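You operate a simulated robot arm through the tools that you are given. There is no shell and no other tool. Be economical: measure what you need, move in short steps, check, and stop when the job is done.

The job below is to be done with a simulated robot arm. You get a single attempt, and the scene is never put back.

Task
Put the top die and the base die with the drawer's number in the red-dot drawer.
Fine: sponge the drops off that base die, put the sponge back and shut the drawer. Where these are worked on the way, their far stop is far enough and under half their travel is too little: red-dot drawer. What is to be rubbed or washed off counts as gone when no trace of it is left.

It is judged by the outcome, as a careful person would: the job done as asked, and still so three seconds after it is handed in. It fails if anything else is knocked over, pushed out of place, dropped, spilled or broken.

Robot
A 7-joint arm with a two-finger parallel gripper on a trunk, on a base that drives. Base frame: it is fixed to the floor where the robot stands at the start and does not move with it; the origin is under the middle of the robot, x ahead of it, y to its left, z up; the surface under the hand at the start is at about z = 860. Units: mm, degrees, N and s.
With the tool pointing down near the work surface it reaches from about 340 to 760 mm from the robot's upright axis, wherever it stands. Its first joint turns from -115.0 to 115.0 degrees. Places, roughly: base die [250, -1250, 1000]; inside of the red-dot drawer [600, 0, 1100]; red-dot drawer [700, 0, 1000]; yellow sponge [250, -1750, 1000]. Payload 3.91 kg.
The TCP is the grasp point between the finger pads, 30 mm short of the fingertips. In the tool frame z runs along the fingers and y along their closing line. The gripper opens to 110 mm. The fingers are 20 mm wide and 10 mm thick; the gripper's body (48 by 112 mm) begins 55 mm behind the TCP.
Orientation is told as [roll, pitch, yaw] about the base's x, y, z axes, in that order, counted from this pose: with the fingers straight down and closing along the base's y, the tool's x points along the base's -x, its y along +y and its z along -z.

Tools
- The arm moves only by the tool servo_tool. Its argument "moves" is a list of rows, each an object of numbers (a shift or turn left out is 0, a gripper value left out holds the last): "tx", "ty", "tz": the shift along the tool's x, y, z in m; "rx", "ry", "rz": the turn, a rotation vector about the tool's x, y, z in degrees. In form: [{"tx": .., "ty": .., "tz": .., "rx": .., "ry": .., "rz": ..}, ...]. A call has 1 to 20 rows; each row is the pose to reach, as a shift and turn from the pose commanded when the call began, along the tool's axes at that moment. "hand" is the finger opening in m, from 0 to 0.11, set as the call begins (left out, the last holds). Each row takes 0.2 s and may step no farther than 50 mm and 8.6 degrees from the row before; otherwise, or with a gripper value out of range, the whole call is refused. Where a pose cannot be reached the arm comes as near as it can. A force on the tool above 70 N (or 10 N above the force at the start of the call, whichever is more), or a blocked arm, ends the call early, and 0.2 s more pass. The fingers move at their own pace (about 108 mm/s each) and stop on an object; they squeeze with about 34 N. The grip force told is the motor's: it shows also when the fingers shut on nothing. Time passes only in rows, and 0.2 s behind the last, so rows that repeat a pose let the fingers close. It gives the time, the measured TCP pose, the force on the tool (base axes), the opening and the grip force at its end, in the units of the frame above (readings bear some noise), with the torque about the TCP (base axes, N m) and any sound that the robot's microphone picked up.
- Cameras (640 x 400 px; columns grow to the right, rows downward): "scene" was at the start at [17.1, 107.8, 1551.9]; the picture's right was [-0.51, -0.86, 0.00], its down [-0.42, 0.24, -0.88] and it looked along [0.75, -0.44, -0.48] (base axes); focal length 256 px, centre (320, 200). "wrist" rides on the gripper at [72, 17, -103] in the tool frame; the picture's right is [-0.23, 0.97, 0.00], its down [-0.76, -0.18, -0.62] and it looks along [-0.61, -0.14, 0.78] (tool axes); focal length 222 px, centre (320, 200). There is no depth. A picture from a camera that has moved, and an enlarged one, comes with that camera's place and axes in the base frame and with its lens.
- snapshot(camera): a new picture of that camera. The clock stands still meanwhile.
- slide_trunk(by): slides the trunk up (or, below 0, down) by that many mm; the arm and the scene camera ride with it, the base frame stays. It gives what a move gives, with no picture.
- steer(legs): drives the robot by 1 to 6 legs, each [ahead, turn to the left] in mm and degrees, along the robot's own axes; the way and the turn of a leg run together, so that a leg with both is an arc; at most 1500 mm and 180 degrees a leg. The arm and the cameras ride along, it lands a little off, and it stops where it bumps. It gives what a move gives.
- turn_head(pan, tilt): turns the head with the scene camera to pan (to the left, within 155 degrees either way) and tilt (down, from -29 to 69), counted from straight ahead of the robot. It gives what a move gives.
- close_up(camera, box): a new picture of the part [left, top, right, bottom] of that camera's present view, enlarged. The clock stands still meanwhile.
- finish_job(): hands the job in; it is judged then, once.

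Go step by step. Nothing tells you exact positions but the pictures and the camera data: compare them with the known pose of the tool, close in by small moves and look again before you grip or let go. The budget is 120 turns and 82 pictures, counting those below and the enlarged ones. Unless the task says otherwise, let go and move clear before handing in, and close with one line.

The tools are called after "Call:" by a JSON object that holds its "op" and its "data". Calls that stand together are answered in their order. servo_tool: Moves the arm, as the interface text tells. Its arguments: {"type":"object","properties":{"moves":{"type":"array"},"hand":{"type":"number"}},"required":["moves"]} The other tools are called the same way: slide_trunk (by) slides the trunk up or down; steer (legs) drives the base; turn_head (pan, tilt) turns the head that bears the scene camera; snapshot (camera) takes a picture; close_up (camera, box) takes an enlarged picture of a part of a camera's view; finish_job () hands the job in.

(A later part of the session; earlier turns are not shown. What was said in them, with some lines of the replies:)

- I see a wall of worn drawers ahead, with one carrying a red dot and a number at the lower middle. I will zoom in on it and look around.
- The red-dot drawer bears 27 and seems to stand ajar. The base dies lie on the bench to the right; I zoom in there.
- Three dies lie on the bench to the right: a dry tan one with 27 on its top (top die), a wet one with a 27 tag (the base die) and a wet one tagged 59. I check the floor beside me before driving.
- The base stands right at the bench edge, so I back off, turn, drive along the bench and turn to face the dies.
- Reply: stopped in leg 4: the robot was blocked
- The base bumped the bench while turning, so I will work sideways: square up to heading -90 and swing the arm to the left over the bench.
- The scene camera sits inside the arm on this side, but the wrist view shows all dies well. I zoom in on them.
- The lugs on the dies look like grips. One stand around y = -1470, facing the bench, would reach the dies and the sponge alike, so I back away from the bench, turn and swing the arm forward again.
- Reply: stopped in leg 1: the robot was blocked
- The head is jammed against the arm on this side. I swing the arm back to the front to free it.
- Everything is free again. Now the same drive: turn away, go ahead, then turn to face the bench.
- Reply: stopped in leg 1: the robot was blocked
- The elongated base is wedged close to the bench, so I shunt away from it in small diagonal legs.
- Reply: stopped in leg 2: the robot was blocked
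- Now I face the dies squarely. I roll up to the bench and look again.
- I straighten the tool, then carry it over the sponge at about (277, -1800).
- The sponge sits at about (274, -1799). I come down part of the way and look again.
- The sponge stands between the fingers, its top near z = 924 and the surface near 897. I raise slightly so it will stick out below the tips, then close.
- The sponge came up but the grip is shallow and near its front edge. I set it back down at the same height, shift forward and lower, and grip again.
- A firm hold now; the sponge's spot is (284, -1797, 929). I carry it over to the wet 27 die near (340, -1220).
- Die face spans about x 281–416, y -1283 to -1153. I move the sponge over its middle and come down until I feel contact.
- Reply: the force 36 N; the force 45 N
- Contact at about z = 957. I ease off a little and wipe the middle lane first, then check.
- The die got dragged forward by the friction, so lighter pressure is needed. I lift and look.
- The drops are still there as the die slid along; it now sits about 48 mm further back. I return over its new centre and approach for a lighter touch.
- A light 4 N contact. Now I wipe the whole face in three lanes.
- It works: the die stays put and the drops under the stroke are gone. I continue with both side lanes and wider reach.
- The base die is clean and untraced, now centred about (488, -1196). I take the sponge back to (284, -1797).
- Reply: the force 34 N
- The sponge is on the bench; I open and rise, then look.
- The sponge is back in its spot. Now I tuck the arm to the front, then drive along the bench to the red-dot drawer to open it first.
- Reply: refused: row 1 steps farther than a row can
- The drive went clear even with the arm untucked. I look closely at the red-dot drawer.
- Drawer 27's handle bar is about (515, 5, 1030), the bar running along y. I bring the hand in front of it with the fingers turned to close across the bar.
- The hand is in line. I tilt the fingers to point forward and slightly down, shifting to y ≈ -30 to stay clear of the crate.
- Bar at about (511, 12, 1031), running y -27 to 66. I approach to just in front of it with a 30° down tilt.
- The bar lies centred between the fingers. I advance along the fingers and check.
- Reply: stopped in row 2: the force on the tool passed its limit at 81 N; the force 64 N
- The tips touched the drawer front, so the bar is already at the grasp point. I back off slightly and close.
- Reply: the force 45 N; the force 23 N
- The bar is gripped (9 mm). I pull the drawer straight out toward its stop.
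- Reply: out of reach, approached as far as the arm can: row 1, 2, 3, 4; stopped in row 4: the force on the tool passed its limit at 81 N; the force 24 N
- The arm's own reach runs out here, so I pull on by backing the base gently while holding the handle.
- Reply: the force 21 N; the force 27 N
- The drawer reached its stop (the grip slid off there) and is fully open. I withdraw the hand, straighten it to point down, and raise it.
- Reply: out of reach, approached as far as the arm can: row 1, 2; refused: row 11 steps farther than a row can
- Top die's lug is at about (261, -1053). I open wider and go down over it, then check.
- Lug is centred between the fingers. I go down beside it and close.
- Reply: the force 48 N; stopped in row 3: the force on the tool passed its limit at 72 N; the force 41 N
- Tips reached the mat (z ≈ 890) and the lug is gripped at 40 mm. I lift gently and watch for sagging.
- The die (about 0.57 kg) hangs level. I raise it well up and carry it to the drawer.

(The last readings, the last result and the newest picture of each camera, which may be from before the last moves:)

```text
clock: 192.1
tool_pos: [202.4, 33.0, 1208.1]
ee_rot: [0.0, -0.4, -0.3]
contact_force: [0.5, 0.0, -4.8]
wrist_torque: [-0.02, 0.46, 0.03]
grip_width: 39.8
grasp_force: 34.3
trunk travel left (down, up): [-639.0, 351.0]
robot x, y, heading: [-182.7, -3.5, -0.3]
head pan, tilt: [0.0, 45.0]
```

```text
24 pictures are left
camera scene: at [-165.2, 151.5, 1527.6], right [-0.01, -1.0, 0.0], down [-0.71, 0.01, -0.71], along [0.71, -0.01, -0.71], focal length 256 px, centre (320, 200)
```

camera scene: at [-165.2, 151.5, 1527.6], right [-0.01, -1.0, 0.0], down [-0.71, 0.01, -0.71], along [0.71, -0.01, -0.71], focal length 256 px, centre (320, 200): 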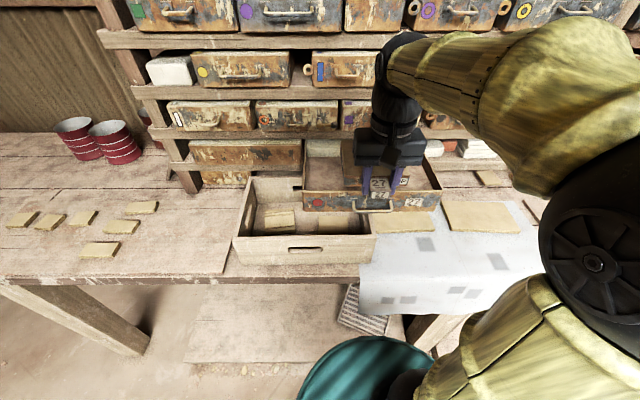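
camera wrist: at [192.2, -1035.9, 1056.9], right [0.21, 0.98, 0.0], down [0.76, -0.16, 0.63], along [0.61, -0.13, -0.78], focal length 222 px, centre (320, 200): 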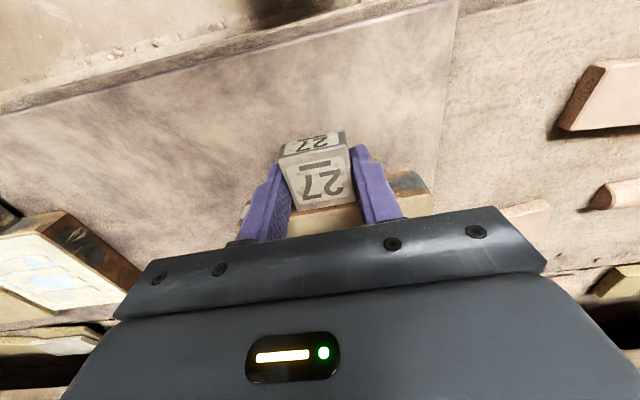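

Drawer inside spans roughly x 322–554, y -153 to 183, its front top near z = 1088. I bring the die over the left half, low enough to pass under the handles above.

Call:
{"op": "servo_tool", "data": {"moves": [{"tx": -0.025, "ty": 0.0155, "tz": 0.017}, {"tx": -0.049, "ty": 0.031, "tz": 0.034}, {"tx": -0.074, "ty": 0.0465, "tz": 0.051}, {"tx": -0.098, "ty": 0.062, "tz": 0.068}, {"tx": -0.128, "ty": 0.062, "tz": 0.068}, {"tx": -0.154, "ty": 0.062, "tz": 0.068}, {"tx": -0.154, "ty": 0.062, "tz": 0.068}]}}

Call:
{"op": "close_up", "data": {"camera": "scene", "box": [270, 100, 470, 225]}}

Call:
{"op": "snapshot", "data": {"camera": "wrist"}}

```text
clock: 193.7
tool_pos: [356.4, 94.1, 1141.7]
ee_rot: [0.0, -0.2, -0.3]
contact_force: [-0.8, -0.2, -6.3]
wrist_torque: [0.0, 0.45, 0.0]
grip_width: 39.5
grasp_force: 34.1
trunk travel left (down, up): [-639.0, 351.0]
robot x, y, heading: [-187.3, -4.4, -0.6]
head pan, tilt: [0.0, 45.0]
```

```text
3.20 times, centred on (370, 162) of scene
camera zoom: at [-165.2, 151.6, 1527.6], right [-0.01, -1.0, 0.0], down [-0.71, 0.01, -0.71], along [0.71, -0.01, -0.71], focal length 818 px, centre (160, 320)
```

zoom: 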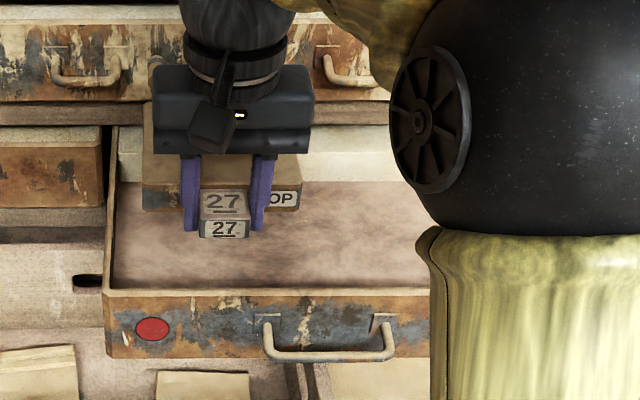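

```text
22 pictures are left
camera wrist: at [284.2, 112.1, 1244.4], right [0.23, 0.97, 0.0], down [0.76, -0.18, 0.63], along [0.61, -0.14, -0.78], focal length 222 px, centre (320, 200)
```

wrist: 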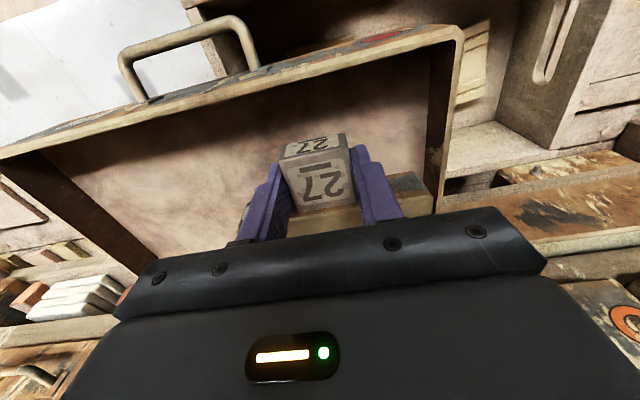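

Placement lines up. I lower into the drawer.

Call:
{"op": "servo_tool", "data": {"moves": [{"tz": 0.03}, {"tz": 0.055}, {"tz": 0.075}, {"tz": 0.075}]}}

Call:
{"op": "servo_tool", "data": {"moves": [{"tz": 0.003}, {"tz": 0.006}, {"tz": 0.006}]}}

Call:
{"op": "servo_tool", "data": {"moves": [{"tz": 0.002}, {"tz": 0.004}, {"tz": 0.004}]}}

```text
clock: 194.5
tool_pos: [359.0, 95.1, 1085.9]
ee_rot: [0.5, -2.1, -0.3]
contact_force: [-3.1, -0.9, 28.9]
wrist_torque: [-0.01, 0.8, 0.07]
grip_width: 39.7
grasp_force: 33.8
trunk travel left (down, up): [-639.0, 351.0]
robot x, y, heading: [-185.5, -1.9, -0.7]
head pan, tilt: [0.0, 45.0]
stopped in row 3: the force on the tool passed its limit at 96 N (the readings are from after the stop); the commanded pose is now the measured one
```

```text
clock: 195.2
tool_pos: [359.5, 93.6, 1086.7]
ee_rot: [0.5, -3.0, -0.5]
contact_force: [-12.6, -1.1, 25.3]
wrist_torque: [-0.81, 1.1, -0.33]
grip_width: 39.8
grasp_force: 34.4
trunk travel left (down, up): [-639.0, 351.0]
robot x, y, heading: [-189.0, -3.2, -0.6]
head pan, tilt: [0.0, 45.0]
stopped in row 3: the force on the tool passed its limit at 71 N (the readings are from after the stop); the commanded pose is now the measured one
```

```text
clock: 195.9
tool_pos: [358.9, 94.6, 1086.3]
ee_rot: [0.6, -3.5, -0.3]
contact_force: [-10.0, -1.6, 62.8]
wrist_torque: [-1.62, 1.44, -0.54]
grip_width: 39.7
grasp_force: 34.3
trunk travel left (down, up): [-639.0, 351.0]
robot x, y, heading: [-188.3, -1.2, -0.6]
head pan, tilt: [0.0, 45.0]
```

Contact came higher than expected, so I stop and look.

Call:
{"op": "servo_tool", "data": {"moves": [{"tz": -0.004}, {"tz": -0.004}]}}

Call:
{"op": "close_up", "data": {"camera": "scene", "box": [280, 120, 430, 225]}}

Call:
{"op": "snapshot", "data": {"camera": "wrist"}}

```text
clock: 196.6
tool_pos: [358.7, 95.4, 1086.8]
ee_rot: [0.5, -3.1, -0.4]
contact_force: [-7.6, -3.4, 45.3]
wrist_torque: [-1.27, 1.17, -0.31]
grip_width: 39.9
grasp_force: 33.9
trunk travel left (down, up): [-639.0, 351.0]
robot x, y, heading: [-188.9, -2.1, -0.4]
head pan, tilt: [0.0, 45.0]
```

```text
3.81 times, centred on (355, 172) of scene
camera zoom: at [-171.0, 150.4, 1527.8], right [-0.01, -1.0, 0.0], down [-0.7, 0.01, -0.71], along [0.71, -0.01, -0.7], focal length 974 px, centre (187, 305)
```

zoom: 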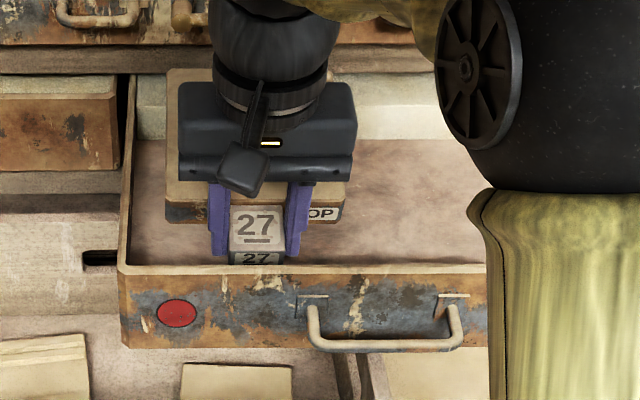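

```text
20 pictures are left
camera wrist: at [281.7, 111.5, 1185.2], right [0.23, 0.97, 0.02], down [0.73, -0.19, 0.66], along [0.65, -0.14, -0.75], focal length 222 px, centre (320, 200)
```

wrist: 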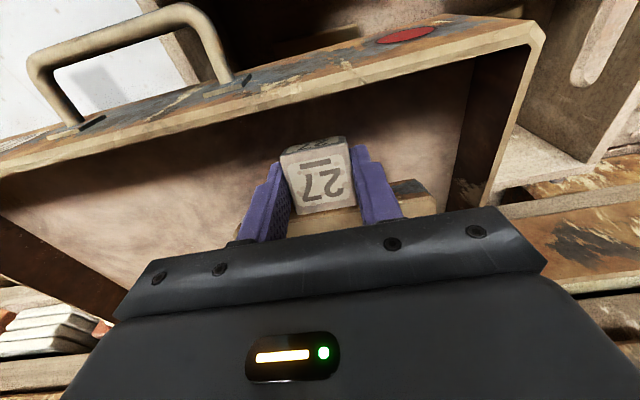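

The far end of the die seems to have caught on the drawer's back wall and tilted up. I lift, shift back toward the front wall, and look.

Call:
{"op": "servo_tool", "data": {"moves": [{"tz": -0.015}, {"tz": -0.035}, {"tx": 0.013, "tz": -0.035, "ry": 0}, {"tx": 0.013, "tz": -0.035}]}}

Call:
{"op": "close_up", "data": {"camera": "scene", "box": [280, 120, 430, 225]}}

Call:
{"op": "snapshot", "data": {"camera": "wrist"}}

```text
clock: 197.6
tool_pos: [349.3, 95.3, 1114.1]
ee_rot: [0.3, -2.6, -0.3]
contact_force: [0.8, 0.3, -5.7]
wrist_torque: [-0.02, 0.48, -0.03]
grip_width: 39.8
grasp_force: 34.1
trunk travel left (down, up): [-639.0, 351.0]
robot x, y, heading: [-190.2, 0.1, -0.6]
head pan, tilt: [0.0, 45.0]
```

```text
3.81 times, centred on (355, 172) of scene
camera zoom: at [-164.6, 151.6, 1527.6], right [-0.01, -1.0, 0.0], down [-0.71, 0.01, -0.71], along [0.71, -0.01, -0.71], focal length 974 px, centre (187, 305)
```

zoom: 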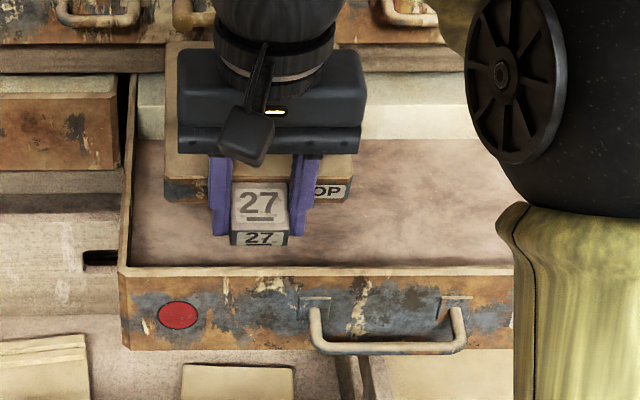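

```text
18 pictures are left
camera wrist: at [272.5, 112.8, 1215.4], right [0.23, 0.97, 0.02], down [0.73, -0.19, 0.65], along [0.64, -0.14, -0.76], focal length 222 px, centre (320, 200)
```

wrist: 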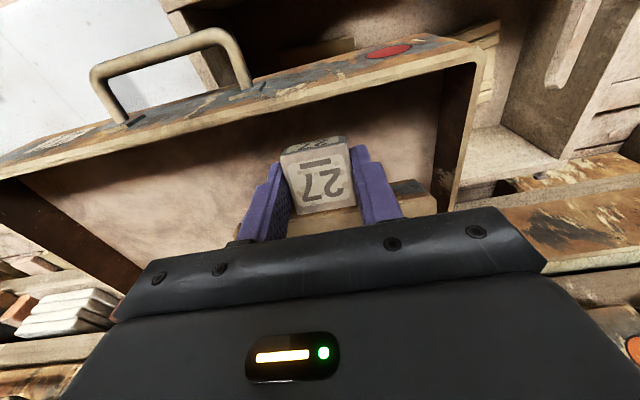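

The die got pitched up a few degrees and the space is tight (about 184 mm for 173 mm). I level it with the wrist, shift slightly nearer the front wall, and lower carefully.

Call:
{"op": "servo_tool", "data": {"moves": [{"tx": 0.004, "ry": 3}, {"tx": 0.004, "ry": 6}, {"tx": 0.005, "tz": 0.008, "ry": 6}, {"tx": 0.005, "tz": 0.016, "ry": 6}, {"tx": 0.005, "tz": 0.016, "ry": 6}]}}

Call:
{"op": "close_up", "data": {"camera": "wrist", "box": [220, 60, 460, 210]}}

```text
clock: 198.8
tool_pos: [345.9, 97.3, 1099.8]
ee_rot: [0.3, 3.3, -0.3]
contact_force: [-0.3, 0.6, -5.8]
wrist_torque: [-0.01, 0.45, -0.04]
grip_width: 39.6
grasp_force: 34.3
trunk travel left (down, up): [-639.0, 351.0]
robot x, y, heading: [-185.9, -1.6, -0.6]
head pan, tilt: [0.0, 45.0]
```

```text
2.67 times, centred on (340, 135) of wrist
camera zoom: at [278.9, 112.7, 1207.2], right [0.23, 0.97, -0.01], down [0.8, -0.19, 0.58], along [0.56, -0.14, -0.82], focal length 592 px, centre (267, 373)
```

zoom: 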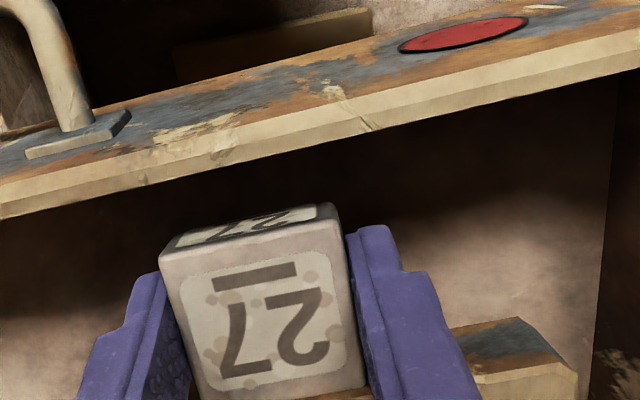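

There is about 14 mm between lug and front wall. I shift 5 mm back and lower in small steps.

Call:
{"op": "servo_tool", "data": {"moves": [{"tx": 0.005, "tz": 0.0}, {"tx": 0.005, "tz": 0.006}, {"tx": 0.005, "tz": 0.008}, {"tx": 0.005, "tz": 0.008}]}}

Call:
{"op": "servo_tool", "data": {"moves": [{"tz": 0.002}, {"tz": 0.003}, {"tz": 0.003}]}}

Call:
{"op": "servo_tool", "data": {"moves": [{"tz": 0.002}, {"tz": 0.003}, {"tz": 0.003}]}}

```text
clock: 199.8
tool_pos: [339.9, 95.7, 1092.2]
ee_rot: [0.4, 3.4, -0.2]
contact_force: [0.2, -0.1, -5.8]
wrist_torque: [-0.03, 0.45, -0.01]
grip_width: 39.8
grasp_force: 33.7
trunk travel left (down, up): [-639.0, 351.0]
robot x, y, heading: [-188.3, -2.8, -0.5]
head pan, tilt: [0.0, 45.0]
```

```text
clock: 200.6
tool_pos: [340.0, 95.0, 1089.5]
ee_rot: [0.4, 3.3, -0.3]
contact_force: [0.2, 0.3, -6.3]
wrist_torque: [-0.02, 0.46, 0.01]
grip_width: 39.7
grasp_force: 34.8
trunk travel left (down, up): [-639.0, 351.0]
robot x, y, heading: [-191.0, -4.2, -0.5]
head pan, tilt: [0.0, 45.0]
```

```text
clock: 201.3
tool_pos: [338.4, 95.0, 1085.6]
ee_rot: [0.5, 3.4, -0.3]
contact_force: [-0.4, -0.1, -6.6]
wrist_torque: [-0.01, 0.49, 0.0]
grip_width: 39.7
grasp_force: 34.2
trunk travel left (down, up): [-639.0, 351.0]
robot x, y, heading: [-188.8, -4.4, -0.5]
head pan, tilt: [0.0, 45.0]
```

Call:
{"op": "servo_tool", "data": {"moves": [{"tz": 0.003}, {"tz": 0.006}, {"tz": 0.006}]}}

Call:
{"op": "servo_tool", "data": {"moves": [{"tz": 0.003}, {"tz": 0.006}, {"tz": 0.006}]}}

Call:
{"op": "servo_tool", "data": {"moves": [{"tz": 0.003}, {"tz": 0.005}, {"tz": 0.005}]}}

```text
clock: 202.2
tool_pos: [339.5, 95.9, 1086.6]
ee_rot: [0.5, 2.7, -0.2]
contact_force: [12.3, 1.6, 49.4]
wrist_torque: [-1.32, -0.33, 0.04]
grip_width: 39.6
grasp_force: 34.4
trunk travel left (down, up): [-639.0, 351.0]
robot x, y, heading: [-183.7, -0.5, -0.3]
head pan, tilt: [0.0, 45.0]
```

```text
clock: 202.7
tool_pos: [337.7, 95.2, 1085.8]
ee_rot: [0.6, 2.1, -0.3]
contact_force: [-7.9, -1.8, 22.0]
wrist_torque: [-0.72, 0.46, -0.18]
grip_width: 39.7
grasp_force: 34.1
trunk travel left (down, up): [-639.0, 351.0]
robot x, y, heading: [-186.1, -3.3, -0.6]
head pan, tilt: [0.0, 45.0]
stopped in row 2: the force on the tool passed its limit at 73 N (the readings are from after the stop); the commanded pose is now the measured one
```

```text
clock: 203.5
tool_pos: [338.1, 96.3, 1085.7]
ee_rot: [0.8, 1.4, -0.3]
contact_force: [-4.7, -2.0, 64.8]
wrist_torque: [-1.76, 0.02, -0.21]
grip_width: 39.9
grasp_force: 34.5
trunk travel left (down, up): [-639.0, 351.0]
robot x, y, heading: [-188.3, -3.5, -0.6]
head pan, tilt: [0.0, 45.0]
```

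Contact with the drawer floor is confirmed at the same height as before (floor ≈ 1055). I ease off, open, and rise.

Call:
{"op": "servo_tool", "data": {"moves": [{"tz": -0.003}, {"tz": -0.003}]}}

Call:
{"op": "servo_tool", "data": {"hand": 0.07, "moves": [{}, {}, {"tz": -0.01}, {"tz": -0.04}, {"tz": -0.08}, {"tz": -0.12}, {"tz": -0.12}]}}

Call:
{"op": "snapshot", "data": {"camera": "wrist"}}

```text
clock: 204.1
tool_pos: [338.5, 95.7, 1084.8]
ee_rot: [0.7, 1.8, -0.3]
contact_force: [-3.9, -0.3, 50.6]
wrist_torque: [-1.36, 0.12, -0.25]
grip_width: 39.7
grasp_force: 34.4
trunk travel left (down, up): [-639.0, 351.0]
robot x, y, heading: [-186.9, -0.9, -0.8]
head pan, tilt: [0.0, 45.0]
```

```text
clock: 205.7
tool_pos: [346.6, 94.0, 1201.8]
ee_rot: [0.6, 2.4, -0.4]
contact_force: [-0.7, -0.1, 0.5]
wrist_torque: [0.04, -0.02, 0.02]
grip_width: 70.0
grasp_force: 0.1
trunk travel left (down, up): [-639.0, 351.0]
robot x, y, heading: [-186.1, 0.1, -0.6]
head pan, tilt: [0.0, 45.0]
```

```text
16 pictures are left
camera wrist: at [278.3, 110.1, 1308.2], right [0.23, 0.97, 0.0], down [0.79, -0.19, 0.59], along [0.57, -0.14, -0.81], focal length 222 px, centre (320, 200)
```

wrist: 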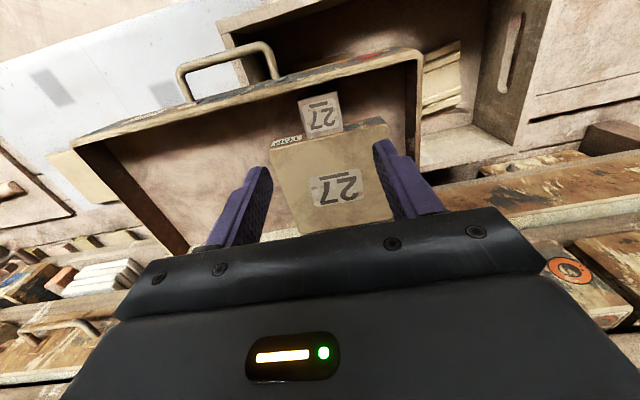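

Call:
{"op": "servo_tool", "data": {"moves": [{"tx": 0.03, "ty": -0.03, "tz": -0.01, "ry": -1.2}, {"tx": 0.06, "ty": -0.06, "tz": -0.02, "ry": -2.4}, {"tx": 0.09, "ty": -0.09, "tz": -0.02, "ry": -2.4}, {"tx": 0.12, "ty": -0.12, "tz": -0.02, "ry": -2.4}, {"tx": 0.14, "ty": -0.14, "tz": -0.02, "ry": -2.4}, {"tx": 0.14, "ty": -0.14, "tz": -0.02, "ry": -2.4}]}}

Call:
{"op": "close_up", "data": {"camera": "scene", "box": [280, 110, 460, 230]}}

```text
clock: 207.1
tool_pos: [205.0, -44.9, 1225.3]
ee_rot: [0.5, -0.1, -0.3]
contact_force: [1.0, 0.4, 0.2]
wrist_torque: [0.0, 0.02, -0.01]
grip_width: 70.2
grasp_force: 0.1
trunk travel left (down, up): [-639.0, 351.0]
robot x, y, heading: [-184.3, -1.9, -0.7]
head pan, tilt: [0.0, 45.0]
```

```text
3.33 times, centred on (370, 170) of scene
camera zoom: at [-165.3, 151.4, 1527.7], right [-0.01, -1.0, 0.0], down [-0.71, 0.01, -0.71], along [0.71, -0.01, -0.71], focal length 852 px, centre (153, 300)
```

zoom: 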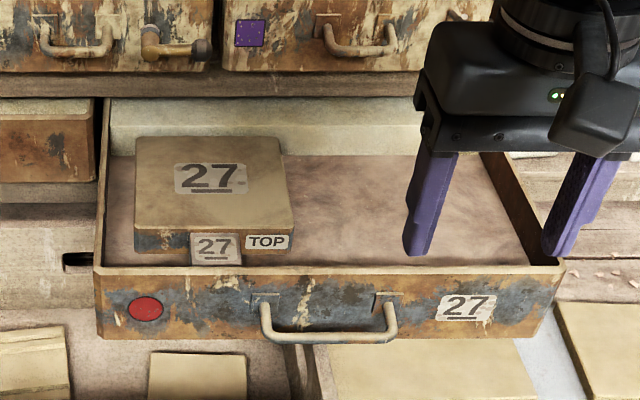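

The top die lies flat in the left half, leaving about 190 mm on the right. Now I go back for the base die.

Call:
{"op": "steer", "data": {"legs": [[-108, 0], [0, -89.5], [1155, 0], [0, 90], [180, 0]]}}

Call:
{"op": "snapshot", "data": {"camera": "wrist"}}

```text
clock: 227.2
tool_pos: [268.4, -1197.6, 1226.1]
ee_rot: [0.6, 0.0, -0.3]
contact_force: [-0.1, 0.8, -0.5]
wrist_torque: [-0.04, -0.03, 0.04]
grip_width: 70.1
grasp_force: 0.1
trunk travel left (down, up): [-639.0, 351.0]
robot x, y, heading: [-127.6, -1155.2, -0.7]
head pan, tilt: [0.0, 45.0]
```

```text
14 pictures are left
camera wrist: at [195.9, -1180.6, 1329.4], right [0.23, 0.97, 0.01], down [0.76, -0.19, 0.62], along [0.61, -0.14, -0.78], focal length 222 px, centre (320, 200)
```

wrist: 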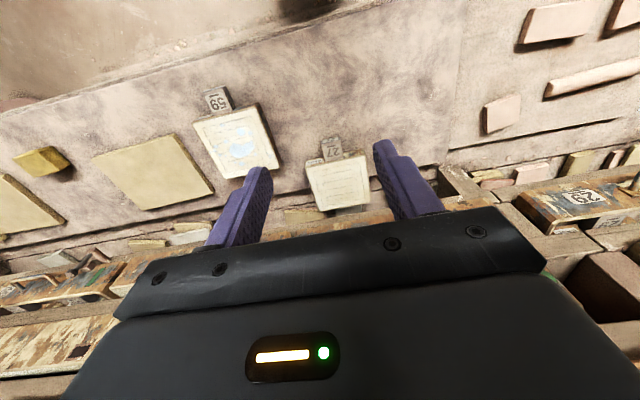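

Base die's lug is about (394, -1202). I go down over it.

Call:
{"op": "servo_tool", "data": {"hand": 0.085, "moves": [{"tx": -0.02, "tz": 0.04}, {"tx": -0.04, "tz": 0.08}, {"tx": -0.06, "tz": 0.12}, {"tx": -0.08, "tz": 0.16}, {"tx": -0.1, "tz": 0.2}, {"tx": -0.12, "ty": -0.003, "tz": 0.24}, {"tx": -0.126, "ty": -0.004, "tz": 0.262}, {"tx": -0.126, "ty": -0.004, "tz": 0.262}]}}

Call:
{"op": "snapshot", "data": {"camera": "wrist"}}

```text
clock: 228.9
tool_pos: [394.6, -1199.4, 963.8]
ee_rot: [0.6, -0.1, -0.3]
contact_force: [-0.3, 0.3, -1.1]
wrist_torque: [0.01, 0.03, -0.01]
grip_width: 84.8
grasp_force: 0.0
trunk travel left (down, up): [-639.0, 351.0]
robot x, y, heading: [-125.2, -1156.3, -0.7]
head pan, tilt: [0.0, 45.0]
```

```text
13 pictures are left
camera wrist: at [322.6, -1182.1, 1067.4], right [0.23, 0.97, 0.01], down [0.76, -0.19, 0.62], along [0.61, -0.14, -0.78], focal length 222 px, centre (320, 200)
```

wrist: 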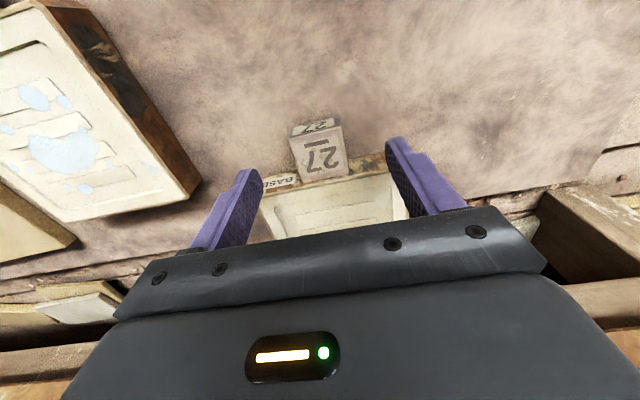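

Call:
{"op": "servo_tool", "data": {"moves": [{"tx": -0.007, "ty": 0.001, "tz": 0.015}, {"tx": -0.007, "ty": 0.001, "tz": 0.03}, {"tx": -0.007, "ty": 0.001, "tz": 0.0385}, {"tx": -0.007, "ty": 0.001, "tz": 0.0385}]}}

Call:
{"op": "servo_tool", "data": {"hand": 0.0, "moves": [{}, {}, {}, {}]}}

Call:
{"op": "servo_tool", "data": {"moves": [{"tz": -0.006}, {"tz": -0.012}, {"tz": -0.012}]}}

Call:
{"op": "snapshot", "data": {"camera": "wrist"}}

```text
clock: 229.9
tool_pos: [402.0, -1196.7, 925.2]
ee_rot: [0.6, -0.1, -0.3]
contact_force: [-0.9, 0.6, -0.7]
wrist_torque: [-0.01, 0.01, -0.04]
grip_width: 85.2
grasp_force: 0.0
trunk travel left (down, up): [-639.0, 351.0]
robot x, y, heading: [-127.2, -1155.5, -0.4]
head pan, tilt: [0.0, 45.0]
```

```text
clock: 230.9
tool_pos: [402.1, -1197.0, 926.6]
ee_rot: [0.6, -0.1, -0.3]
contact_force: [-0.1, -2.2, -0.3]
wrist_torque: [-0.46, -0.01, -0.19]
grip_width: 40.0
grasp_force: 34.1
trunk travel left (down, up): [-639.0, 351.0]
robot x, y, heading: [-122.6, -1151.9, -0.5]
head pan, tilt: [0.0, 45.0]
```

```text
clock: 231.8
tool_pos: [401.8, -1198.0, 937.9]
ee_rot: [0.7, 0.0, -0.3]
contact_force: [0.4, 0.1, -5.5]
wrist_torque: [-0.02, 0.46, -0.01]
grip_width: 39.7
grasp_force: 33.7
trunk travel left (down, up): [-639.0, 351.0]
robot x, y, heading: [-125.6, -1155.8, -0.7]
head pan, tilt: [0.0, 45.0]
```

```text
12 pictures are left
camera wrist: at [329.4, -1181.5, 1041.0], right [0.23, 0.97, 0.01], down [0.76, -0.19, 0.62], along [0.61, -0.14, -0.78], focal length 222 px, centre (320, 200)
```

wrist: 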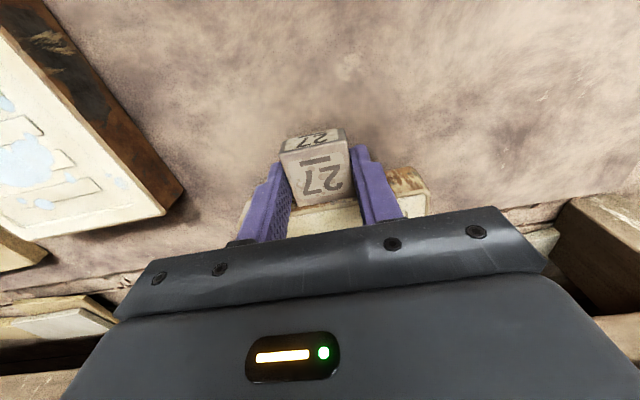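

The base die is held level. I draw it back from under the shelves, raise it, and take a look at its face before driving.

Call:
{"op": "servo_tool", "data": {"moves": [{"tx": 0.035, "tz": -0.01}, {"tx": 0.07, "tz": -0.015}, {"tx": 0.105, "tz": -0.02}, {"tx": 0.14, "tz": -0.03}, {"tx": 0.15, "tz": -0.06}, {"tx": 0.15, "tz": -0.1}, {"tx": 0.15, "tz": -0.14}, {"tx": 0.15, "tz": -0.18}, {"tx": 0.15, "tz": -0.22}, {"tx": 0.15, "tz": -0.26}, {"tx": 0.15, "tz": -0.27}, {"tx": 0.15, "tz": -0.27}]}}

Call:
{"op": "steer", "data": {"legs": [[-170, 0], [0, 90.4], [1152, 0], [0, -90], [110, 0]]}}

Call:
{"op": "turn_head", "data": {"pan": 0, "tilt": 45}}

Call:
{"op": "close_up", "data": {"camera": "scene", "box": [280, 110, 460, 230]}}

```text
clock: 234.3
tool_pos: [251.5, -1199.9, 1207.5]
ee_rot: [0.7, 0.0, -0.4]
contact_force: [-0.7, 0.6, -5.5]
wrist_torque: [-0.01, 0.46, -0.02]
grip_width: 39.8
grasp_force: 34.0
trunk travel left (down, up): [-639.0, 351.0]
robot x, y, heading: [-125.8, -1155.4, -0.7]
head pan, tilt: [0.0, 45.0]
```

```text
clock: 254.4
tool_pos: [193.7, -55.4, 1207.4]
ee_rot: [0.6, -0.1, -0.1]
contact_force: [0.0, 0.0, -5.7]
wrist_torque: [0.0, 0.48, 0.0]
grip_width: 39.6
grasp_force: 33.6
trunk travel left (down, up): [-639.0, 351.0]
robot x, y, heading: [-184.7, -11.1, -0.3]
head pan, tilt: [0.0, 45.0]
```

```text
clock: 255.0
tool_pos: [192.8, -54.9, 1208.1]
ee_rot: [0.6, -0.1, 0.0]
contact_force: [0.4, -0.1, -6.3]
wrist_torque: [-0.01, 0.43, 0.0]
grip_width: 39.7
grasp_force: 33.9
trunk travel left (down, up): [-639.0, 351.0]
robot x, y, heading: [-181.3, -10.2, -0.4]
head pan, tilt: [0.0, 45.0]
```

```text
3.33 times, centred on (370, 170) of scene
camera zoom: at [-161.7, 143.9, 1527.6], right [-0.01, -1.0, 0.0], down [-0.71, 0.0, -0.71], along [0.71, 0.0, -0.71], focal length 852 px, centre (153, 300)
```

zoom: 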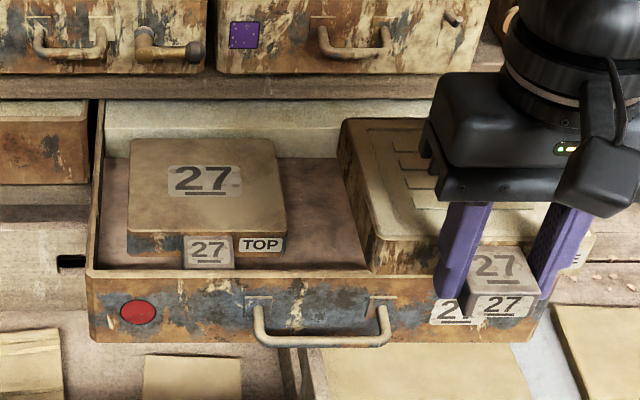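

The die's face is clean. I bring it over the right half and lower it.

Call:
{"op": "servo_tool", "data": {"moves": [{"tx": -0.03, "tz": 0.025}, {"tx": -0.06, "tz": 0.05}, {"tx": -0.09, "ty": -0.001, "tz": 0.063}, {"tx": -0.12, "ty": -0.002, "tz": 0.063}, {"tx": -0.144, "ty": -0.002, "tz": 0.063}, {"tx": -0.144, "ty": -0.002, "tz": 0.063}]}}

Call:
{"op": "close_up", "data": {"camera": "wrist", "box": [100, 0, 600, 230]}}

Call:
{"op": "close_up", "data": {"camera": "scene", "box": [280, 110, 460, 230]}}

```text
clock: 256.4
tool_pos: [338.7, -56.7, 1144.0]
ee_rot: [0.6, 0.1, 0.0]
contact_force: [0.0, -0.4, -5.5]
wrist_torque: [0.01, 0.45, 0.01]
grip_width: 39.7
grasp_force: 33.5
trunk travel left (down, up): [-639.0, 351.0]
robot x, y, heading: [-183.2, -11.4, -0.5]
head pan, tilt: [0.0, 45.0]
```

```text
1.28 times, centred on (350, 115) of wrist
camera zoom: at [266.1, -40.2, 1248.0], right [0.23, 0.97, 0.01], down [0.76, -0.19, 0.62], along [0.61, -0.14, -0.78], focal length 284 px, centre (282, 309)
```

zoom: 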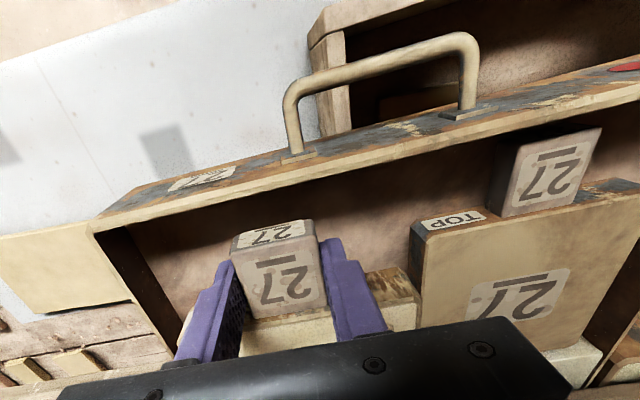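

```text
3.33 times, centred on (370, 170) of scene
camera zoom: at [-161.8, 143.9, 1527.7], right [-0.01, -1.0, 0.0], down [-0.71, 0.0, -0.71], along [0.71, 0.0, -0.71], focal length 852 px, centre (153, 300)
```

zoom: 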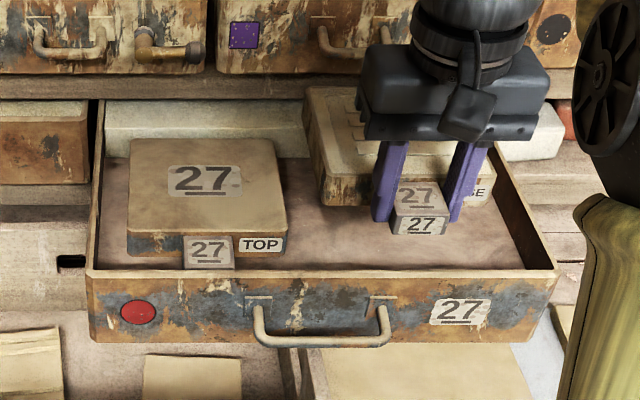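

Call:
{"op": "servo_tool", "data": {"moves": [{"tz": 0.015}, {"tz": 0.03}, {"tz": 0.042}, {"tz": 0.042}]}}

Call:
{"op": "servo_tool", "data": {"moves": [{"tz": 0.002}, {"tz": 0.005}, {"tz": 0.005}]}}

Call:
{"op": "servo_tool", "data": {"moves": [{"tz": 0.002}, {"tz": 0.004}, {"tz": 0.004}]}}

```text
clock: 257.4
tool_pos: [338.5, -56.0, 1102.0]
ee_rot: [0.7, 0.0, -0.1]
contact_force: [-0.2, -0.7, -6.5]
wrist_torque: [-0.01, 0.41, -0.01]
grip_width: 40.1
grasp_force: 34.2
trunk travel left (down, up): [-639.0, 351.0]
robot x, y, heading: [-179.6, -11.9, -0.3]
head pan, tilt: [0.0, 45.0]
```

```text
clock: 258.2
tool_pos: [339.3, -54.8, 1097.7]
ee_rot: [0.6, 0.0, -0.1]
contact_force: [-0.6, -0.1, -6.2]
wrist_torque: [0.01, 0.45, -0.02]
grip_width: 39.7
grasp_force: 33.6
trunk travel left (down, up): [-639.0, 351.0]
robot x, y, heading: [-178.9, -7.5, -0.6]
head pan, tilt: [0.0, 45.0]
```

```text
clock: 259.0
tool_pos: [338.1, -56.3, 1092.5]
ee_rot: [0.6, -0.1, -0.1]
contact_force: [-0.2, -0.4, -5.4]
wrist_torque: [0.01, 0.49, 0.0]
grip_width: 40.0
grasp_force: 34.3
trunk travel left (down, up): [-639.0, 351.0]
robot x, y, heading: [-182.9, -13.1, -0.2]
head pan, tilt: [0.0, 45.0]
```

Call:
{"op": "servo_tool", "data": {"moves": [{"tz": 0.002}, {"tz": 0.002}]}}

Call:
{"op": "servo_tool", "data": {"moves": [{"tz": 0.002}, {"tz": 0.002}]}}

Call:
{"op": "servo_tool", "data": {"moves": [{"tz": 0.001}, {"tz": 0.001}]}}

```text
clock: 259.6
tool_pos: [338.5, -55.6, 1093.0]
ee_rot: [0.6, -0.2, -0.1]
contact_force: [0.5, 0.0, -3.7]
wrist_torque: [-0.12, 0.18, 0.0]
grip_width: 39.6
grasp_force: 33.8
trunk travel left (down, up): [-639.0, 351.0]
robot x, y, heading: [-183.2, -7.4, -0.3]
head pan, tilt: [0.0, 45.0]
```

```text
clock: 260.2
tool_pos: [337.8, -55.6, 1091.3]
ee_rot: [0.7, -0.3, -0.1]
contact_force: [1.8, 0.1, 3.4]
wrist_torque: [-0.57, -0.91, 0.08]
grip_width: 39.7
grasp_force: 33.8
trunk travel left (down, up): [-639.0, 351.0]
robot x, y, heading: [-182.6, -8.6, -0.5]
head pan, tilt: [0.0, 45.0]
```

```text
clock: 260.8
tool_pos: [338.0, -57.0, 1089.6]
ee_rot: [0.6, -0.2, -0.2]
contact_force: [4.5, 1.2, 11.8]
wrist_torque: [-0.56, -0.41, 0.16]
grip_width: 39.8
grasp_force: 34.0
trunk travel left (down, up): [-639.0, 351.0]
robot x, y, heading: [-183.3, -10.7, -0.3]
head pan, tilt: [0.0, 45.0]
```

The die rests on the drawer floor. I release, rise and look.

Call:
{"op": "servo_tool", "data": {"hand": 0.065, "moves": [{}, {}, {"tz": -0.01}, {"tz": -0.04}, {"tz": -0.08}, {"tz": -0.12}, {"tx": 0.04, "tz": -0.13}, {"tx": 0.08, "tz": -0.13}, {"tx": 0.12, "tz": -0.13}, {"tx": 0.15, "tz": -0.13}, {"tx": 0.15, "tz": -0.13}]}}

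Call:
{"op": "close_up", "data": {"camera": "scene", "box": [280, 110, 460, 230]}}

```text
clock: 263.2
tool_pos: [185.6, -56.1, 1217.9]
ee_rot: [0.6, -0.1, -0.1]
contact_force: [0.5, -0.7, -0.6]
wrist_torque: [0.01, 0.02, 0.0]
grip_width: 64.9
grasp_force: 0.0
trunk travel left (down, up): [-639.0, 351.0]
robot x, y, heading: [-178.3, -9.9, -0.7]
head pan, tilt: [0.0, 45.0]
```

```text
3.33 times, centred on (370, 170) of scene
camera zoom: at [-161.9, 144.0, 1527.6], right [-0.01, -1.0, 0.0], down [-0.71, 0.0, -0.71], along [0.71, 0.0, -0.71], focal length 852 px, centre (153, 300)
```

zoom: 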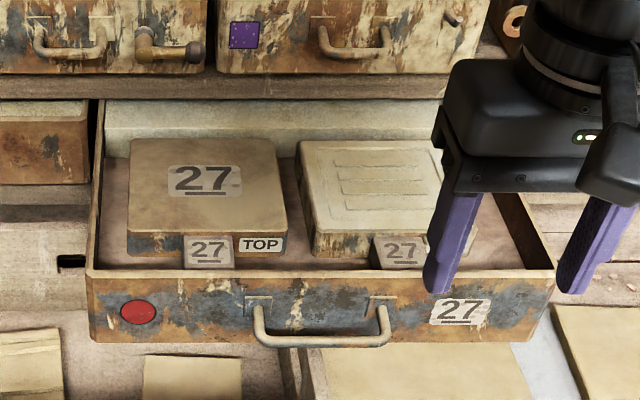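

Both dies lie flat in the drawer. To shut it I back off a little, tilt the closed fingers forward, and push on the drawer front above its handle, beside the handles of the drawers above.

Call:
{"op": "steer", "data": {"legs": [[-85, 0]]}}

Call:
{"op": "servo_tool", "data": {"hand": 0.0, "moves": [{"tx": -0.009, "ty": 0.009, "rz": -8.2}, {"tx": -0.018, "ty": 0.018, "rz": -16.4}, {"tx": -0.027, "ty": 0.027, "rz": -24.6}, {"tx": -0.036, "ty": 0.036, "rz": -32.8}, {"tx": -0.045, "ty": 0.045, "rz": -41}, {"tx": -0.054, "ty": 0.054, "rz": -49.2}, {"tx": -0.063, "ty": 0.063, "rz": -57.4}, {"tx": -0.072, "ty": 0.072, "rz": -65.6}, {"tx": -0.081, "ty": 0.081, "rz": -73.8}, {"tx": -0.09, "ty": 0.09, "rz": -82}, {"tx": -0.1, "ty": 0.096, "rz": -90}, {"tx": -0.1, "ty": 0.096, "rz": -90}]}}

Call:
{"op": "servo_tool", "data": {"moves": [{"rx": 7.5}, {"rx": 15}, {"rx": 22.5}, {"rx": 30}, {"rx": 37.5}, {"rx": 45}, {"rx": 52.5}, {"rx": 60}, {"rx": 60}]}}

```text
clock: 264.4
tool_pos: [100.8, -56.2, 1220.0]
ee_rot: [0.6, -0.1, -0.1]
contact_force: [0.2, -0.5, 0.1]
wrist_torque: [0.01, -0.03, 0.01]
grip_width: 65.1
grasp_force: 0.1
trunk travel left (down, up): [-639.0, 351.0]
robot x, y, heading: [-265.8, -10.0, -0.4]
head pan, tilt: [0.0, 45.0]
```

```text
clock: 266.9
tool_pos: [203.2, 38.4, 1220.5]
ee_rot: [-0.2, -0.6, 90.1]
contact_force: [-0.9, -0.4, 0.3]
wrist_torque: [0.0, -0.02, 0.0]
grip_width: 0.0
grasp_force: 34.0
trunk travel left (down, up): [-639.0, 351.0]
robot x, y, heading: [-270.7, -11.2, -0.6]
head pan, tilt: [0.0, 45.0]
```

```text
clock: 268.9
tool_pos: [202.4, 39.6, 1219.9]
ee_rot: [-60.1, -0.7, 89.8]
contact_force: [0.0, 0.3, -0.1]
wrist_torque: [0.01, -0.03, -0.01]
grip_width: 0.3
grasp_force: 34.1
trunk travel left (down, up): [-639.0, 351.0]
robot x, y, heading: [-270.7, -9.0, -0.5]
head pan, tilt: [0.0, 45.0]
```

Call:
{"op": "servo_tool", "data": {"moves": [{"ty": 0.021, "tz": 0.03}, {"ty": 0.042, "tz": 0.06}, {"ty": 0.063, "tz": 0.09}, {"ty": 0.084, "tz": 0.121}, {"ty": 0.084, "tz": 0.121}]}}

Call:
{"op": "close_up", "data": {"camera": "scene", "box": [260, 110, 460, 240]}}

```text
clock: 270.1
tool_pos: [263.7, 40.5, 1089.9]
ee_rot: [-60.0, -0.8, 90.0]
contact_force: [0.1, -3.2, 0.2]
wrist_torque: [0.1, -0.01, 0.14]
grip_width: 0.1
grasp_force: 34.3
out of reach, approached as far as the arm can: row 4, 5
trunk travel left (down, up): [-639.0, 351.0]
robot x, y, heading: [-269.9, -7.7, -0.3]
head pan, tilt: [0.0, 45.0]
```

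```text
3.08 times, centred on (360, 175) of scene
camera zoom: at [-245.5, 140.7, 1528.0], right [-0.01, -1.0, 0.0], down [-0.71, 0.01, -0.71], along [0.71, 0.0, -0.71], focal length 787 px, centre (197, 277)
```

zoom: 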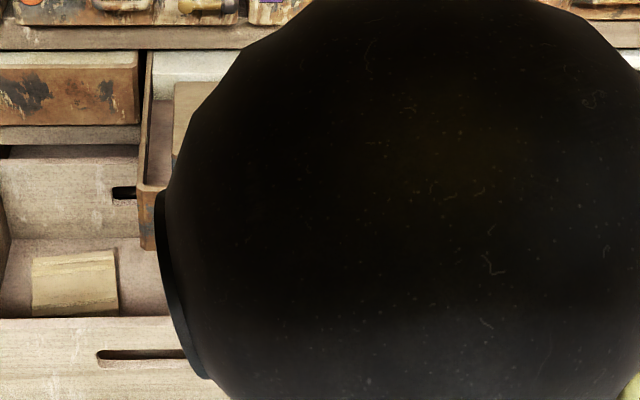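

Call:
{"op": "snapshot", "data": {"camera": "wrist"}}

```text
6 pictures are left
camera wrist: at [165.2, -33.1, 1126.6], right [-0.49, 0.24, -0.84], down [-0.45, 0.76, 0.48], along [0.75, 0.61, -0.26], focal length 222 px, centre (320, 200)
```

wrist: 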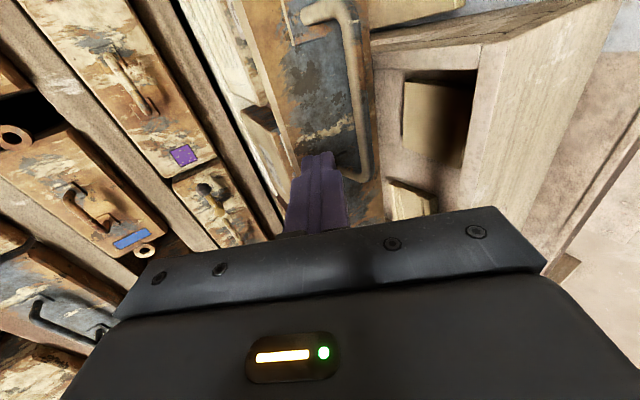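

The fingertips face the drawer front just above the bar. I drive forward slowly to push it in.

Call:
{"op": "steer", "data": {"legs": [[60, 0]]}}

Call:
{"op": "steer", "data": {"legs": [[90, 0]]}}

Call:
{"op": "snapshot", "data": {"camera": "wrist"}}

```text
clock: 271.2
tool_pos: [322.7, 40.7, 1091.1]
ee_rot: [-60.1, -0.6, 89.8]
contact_force: [0.4, 0.7, 1.1]
wrist_torque: [-0.01, 0.01, -0.01]
grip_width: 0.1
grasp_force: 33.4
trunk travel left (down, up): [-639.0, 351.0]
robot x, y, heading: [-209.7, -9.1, -0.6]
head pan, tilt: [0.0, 45.0]
```

```text
clock: 272.4
tool_pos: [413.4, 40.7, 1090.1]
ee_rot: [-60.1, -0.5, 89.8]
contact_force: [0.6, -0.2, -0.6]
wrist_torque: [-0.01, -0.01, -0.02]
grip_width: 0.0
grasp_force: 34.3
trunk travel left (down, up): [-639.0, 351.0]
robot x, y, heading: [-118.6, -8.9, -0.3]
head pan, tilt: [0.0, 45.0]
```

```text
5 pictures are left
camera wrist: at [314.1, -32.0, 1127.2], right [-0.49, 0.24, -0.84], down [-0.45, 0.76, 0.47], along [0.75, 0.61, -0.26], focal length 222 px, centre (320, 200)
```

wrist: 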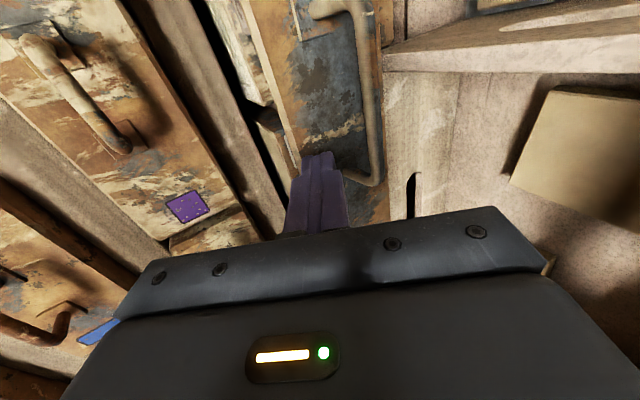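

The drawer is moving in with the push. I drive a bit more, then finish with the arm under force limit.

Call:
{"op": "steer", "data": {"legs": [[60, 0]]}}

Call:
{"op": "servo_tool", "data": {"moves": [{"tz": 0.0087, "ty": -0.005}, {"tz": 0.0173, "ty": -0.01}, {"tz": 0.026, "ty": -0.015}, {"tz": 0.0346, "ty": -0.02}, {"tz": 0.0433, "ty": -0.025}, {"tz": 0.052, "ty": -0.03}, {"tz": 0.0606, "ty": -0.035}, {"tz": 0.0693, "ty": -0.04}]}}

```text
clock: 273.4
tool_pos: [474.0, 40.5, 1091.3]
ee_rot: [-60.1, -0.5, 89.8]
contact_force: [0.2, 0.4, -0.3]
wrist_torque: [-0.01, 0.02, 0.02]
grip_width: 0.0
grasp_force: 33.7
trunk travel left (down, up): [-639.0, 351.0]
robot x, y, heading: [-59.8, -9.0, -0.5]
head pan, tilt: [0.0, 45.0]
```

```text
clock: 275.2
tool_pos: [502.4, 46.9, 1121.8]
ee_rot: [-59.5, -0.4, 89.6]
contact_force: [-27.7, -3.9, -25.0]
wrist_torque: [-0.02, 0.99, -0.04]
grip_width: 0.0
grasp_force: 33.8
out of reach, approached as far as the arm can: row 1, 2, 3, 4, 5, 6, 7, 8
trunk travel left (down, up): [-639.0, 351.0]
robot x, y, heading: [-57.4, -11.6, -0.4]
head pan, tilt: [0.0, 45.0]
```

The arm drifted upward at its reach limit. I back off along the fingers and look.

Call:
{"op": "servo_tool", "data": {"moves": [{"tz": -0.02}, {"tz": -0.05}, {"tz": -0.05}]}}

Call:
{"op": "snapshot", "data": {"camera": "wrist"}}

```text
clock: 276.0
tool_pos: [464.4, 47.7, 1151.5]
ee_rot: [-60.3, -0.5, 89.9]
contact_force: [0.3, -0.8, -0.1]
wrist_torque: [-0.01, -0.02, -0.01]
grip_width: 0.2
grasp_force: 34.4
trunk travel left (down, up): [-639.0, 351.0]
robot x, y, heading: [-55.6, -11.0, -0.4]
head pan, tilt: [0.0, 45.0]
```

```text
4 pictures are left
camera wrist: at [366.4, -24.1, 1187.2], right [-0.48, 0.24, -0.84], down [-0.45, 0.76, 0.47], along [0.75, 0.61, -0.26], focal length 222 px, centre (320, 200)
```

wrist: 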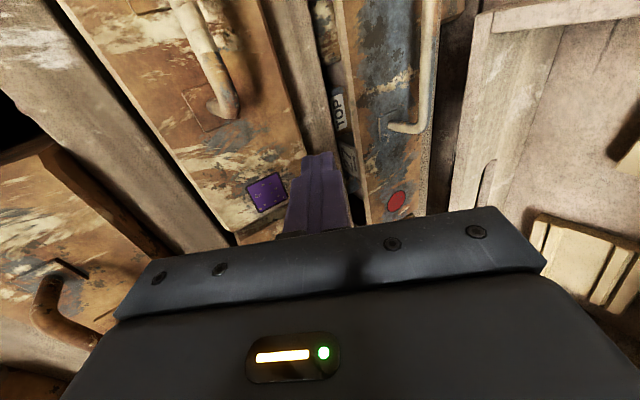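

The drawer is still about 40 mm open. I back up a little, bring the tips down to the drawer front again, and push with the base in small legs.

Call:
{"op": "steer", "data": {"legs": [[-45, 0]]}}

Call:
{"op": "servo_tool", "data": {"moves": [{"tx": 0.003, "ty": 0.023, "tz": 0.021}, {"tx": 0.007, "ty": 0.046, "tz": 0.0426}, {"tx": 0.007, "ty": 0.046, "tz": 0.0426}]}}

```text
clock: 276.9
tool_pos: [417.4, 48.1, 1150.9]
ee_rot: [-60.1, -0.6, 89.8]
contact_force: [0.0, 0.7, 0.9]
wrist_torque: [0.01, -0.01, -0.01]
grip_width: 0.1
grasp_force: 33.8
trunk travel left (down, up): [-639.0, 351.0]
robot x, y, heading: [-99.2, -12.2, -0.5]
head pan, tilt: [0.0, 45.0]
```

```text
clock: 277.7
tool_pos: [429.7, 42.2, 1091.8]
ee_rot: [-60.2, -0.6, 89.9]
contact_force: [0.6, -0.2, 0.5]
wrist_torque: [-0.02, 0.01, -0.01]
grip_width: 0.0
grasp_force: 33.7
out of reach, approached as far as the arm can: row 2, 3
trunk travel left (down, up): [-639.0, 351.0]
robot x, y, heading: [-102.8, -11.6, -0.4]
head pan, tilt: [0.0, 45.0]
```

Call:
{"op": "steer", "data": {"legs": [[60, 0]]}}

Call:
{"op": "steer", "data": {"legs": [[15, 0]]}}

Call:
{"op": "steer", "data": {"legs": [[10, 0]]}}

```text
clock: 278.7
tool_pos: [482.7, 40.6, 1091.8]
ee_rot: [-59.9, -0.4, 89.7]
contact_force: [-44.8, 3.0, -8.4]
wrist_torque: [0.0, 0.56, 0.03]
grip_width: 0.0
grasp_force: 34.2
trunk travel left (down, up): [-639.0, 351.0]
robot x, y, heading: [-42.0, -12.0, -0.7]
head pan, tilt: [0.0, 45.0]
```

```text
clock: 279.6
tool_pos: [482.6, 41.8, 1091.6]
ee_rot: [-59.6, -0.5, 89.9]
contact_force: [-46.0, 1.7, 33.5]
wrist_torque: [0.04, -0.71, -0.02]
grip_width: 0.0
grasp_force: 33.6
trunk travel left (down, up): [-639.0, 351.0]
robot x, y, heading: [-37.5, -9.5, -0.6]
head pan, tilt: [0.0, 45.0]
stopped in leg 1: the force on the tool passed its limit at 82 N (the readings are from after the stop); the commanded pose is now the measured one
```

```text
clock: 280.3
tool_pos: [482.1, 41.8, 1091.4]
ee_rot: [-59.5, -0.9, 89.8]
contact_force: [-48.4, 2.8, 34.2]
wrist_torque: [0.04, -0.69, -0.03]
grip_width: 0.2
grasp_force: 33.7
trunk travel left (down, up): [-639.0, 351.0]
robot x, y, heading: [-30.3, -11.5, -0.3]
head pan, tilt: [0.0, 45.0]
stopped in leg 1: the force on the tool passed its limit at 81 N (the readings are from after the stop); the commanded pose is now the measured one
```

The drawer stops firmly where it first stood (front at about x = 510, the same place where it resisted my first touch). I withdraw, straighten the arm and verify.

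Call:
{"op": "steer", "data": {"legs": [[-200, 0]]}}

Call:
{"op": "servo_tool", "data": {"moves": [{"tz": -0.015, "ty": -0.026}, {"tz": -0.03, "ty": -0.052}, {"tz": -0.05, "ty": -0.087}, {"tz": -0.06, "ty": -0.1, "rx": -7.5}, {"tz": -0.06, "ty": -0.1, "rx": -15}, {"tz": -0.06, "ty": -0.1, "rx": -22.5}, {"tz": -0.06, "ty": -0.1, "rx": -30}, {"tz": -0.06, "ty": -0.1, "rx": -37.5}, {"tz": -0.06, "ty": -0.1, "rx": -45}, {"tz": -0.06, "ty": -0.1, "rx": -52.5}, {"tz": -0.06, "ty": -0.1, "rx": -59.5}, {"tz": -0.06, "ty": -0.1, "rx": -59.5}]}}

Call:
{"op": "servo_tool", "data": {"hand": 0.05, "moves": [{"tx": 0.02, "rz": 8.1}, {"tx": 0.04, "rz": 16.2}, {"tx": 0.06, "rz": 24.3}, {"tx": 0.08, "rz": 32.4}, {"tx": 0.1, "rz": 40.5}, {"tx": 0.12, "rz": 48.6}, {"tx": 0.14, "rz": 56.7}, {"tx": 0.16, "rz": 64.8}, {"tx": 0.18, "rz": 72.9}, {"tx": 0.2, "rz": 81}, {"tx": 0.22, "rz": 89}, {"tx": 0.22, "rz": 89}]}}

Call:
{"op": "close_up", "data": {"camera": "scene", "box": [260, 80, 460, 220]}}

```text
clock: 282.1
tool_pos: [288.2, 44.0, 1086.1]
ee_rot: [-58.9, -0.7, 89.9]
contact_force: [0.1, -0.3, 0.4]
wrist_torque: [0.01, -0.01, 0.03]
grip_width: 0.0
grasp_force: 33.8
trunk travel left (down, up): [-639.0, 351.0]
robot x, y, heading: [-233.7, -7.7, -0.3]
head pan, tilt: [0.0, 45.0]
```

```text
clock: 284.7
tool_pos: [290.3, 41.6, 1203.2]
ee_rot: [0.8, -0.6, 89.9]
contact_force: [0.2, -0.2, -0.5]
wrist_torque: [-0.05, -0.02, 0.0]
grip_width: 0.0
grasp_force: 33.6
trunk travel left (down, up): [-639.0, 351.0]
robot x, y, heading: [-233.5, -8.1, -0.5]
head pan, tilt: [0.0, 45.0]
```

```text
clock: 287.3
tool_pos: [289.5, -177.8, 1198.8]
ee_rot: [0.6, 0.6, 0.8]
contact_force: [0.1, -1.1, 0.9]
wrist_torque: [0.01, -0.02, 0.0]
grip_width: 50.3
grasp_force: 0.0
trunk travel left (down, up): [-639.0, 351.0]
robot x, y, heading: [-235.4, -8.0, -0.3]
head pan, tilt: [0.0, 45.0]
```

```text
2.86 times, centred on (360, 150) of scene
camera zoom: at [-213.8, 144.4, 1527.7], right [-0.01, -1.0, 0.0], down [-0.71, 0.0, -0.71], along [0.71, 0.0, -0.71], focal length 730 px, centre (206, 343)
```

zoom: 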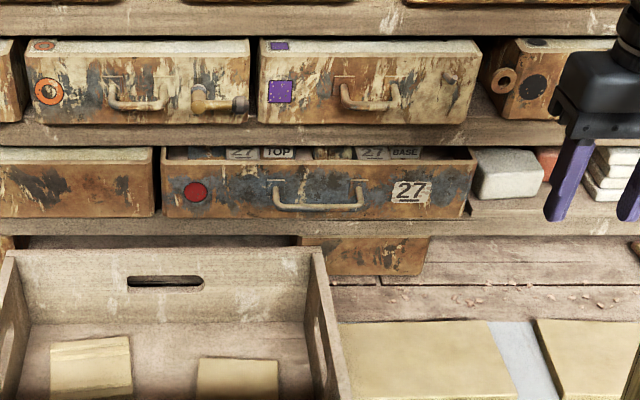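

The drawer's front is back flush with its neighbours at its stop. Both 27 dies are seen inside, and the sponge is back in its place. Nothing is held and the hand is clear, so I hand in.

Call:
{"op": "finish_job", "data": {}}

```text
The job is handed in.
```

The top and base die 27 are in the red-dot drawer. The base die was sponged clean, the sponge is back in its place, and the drawer is shut.
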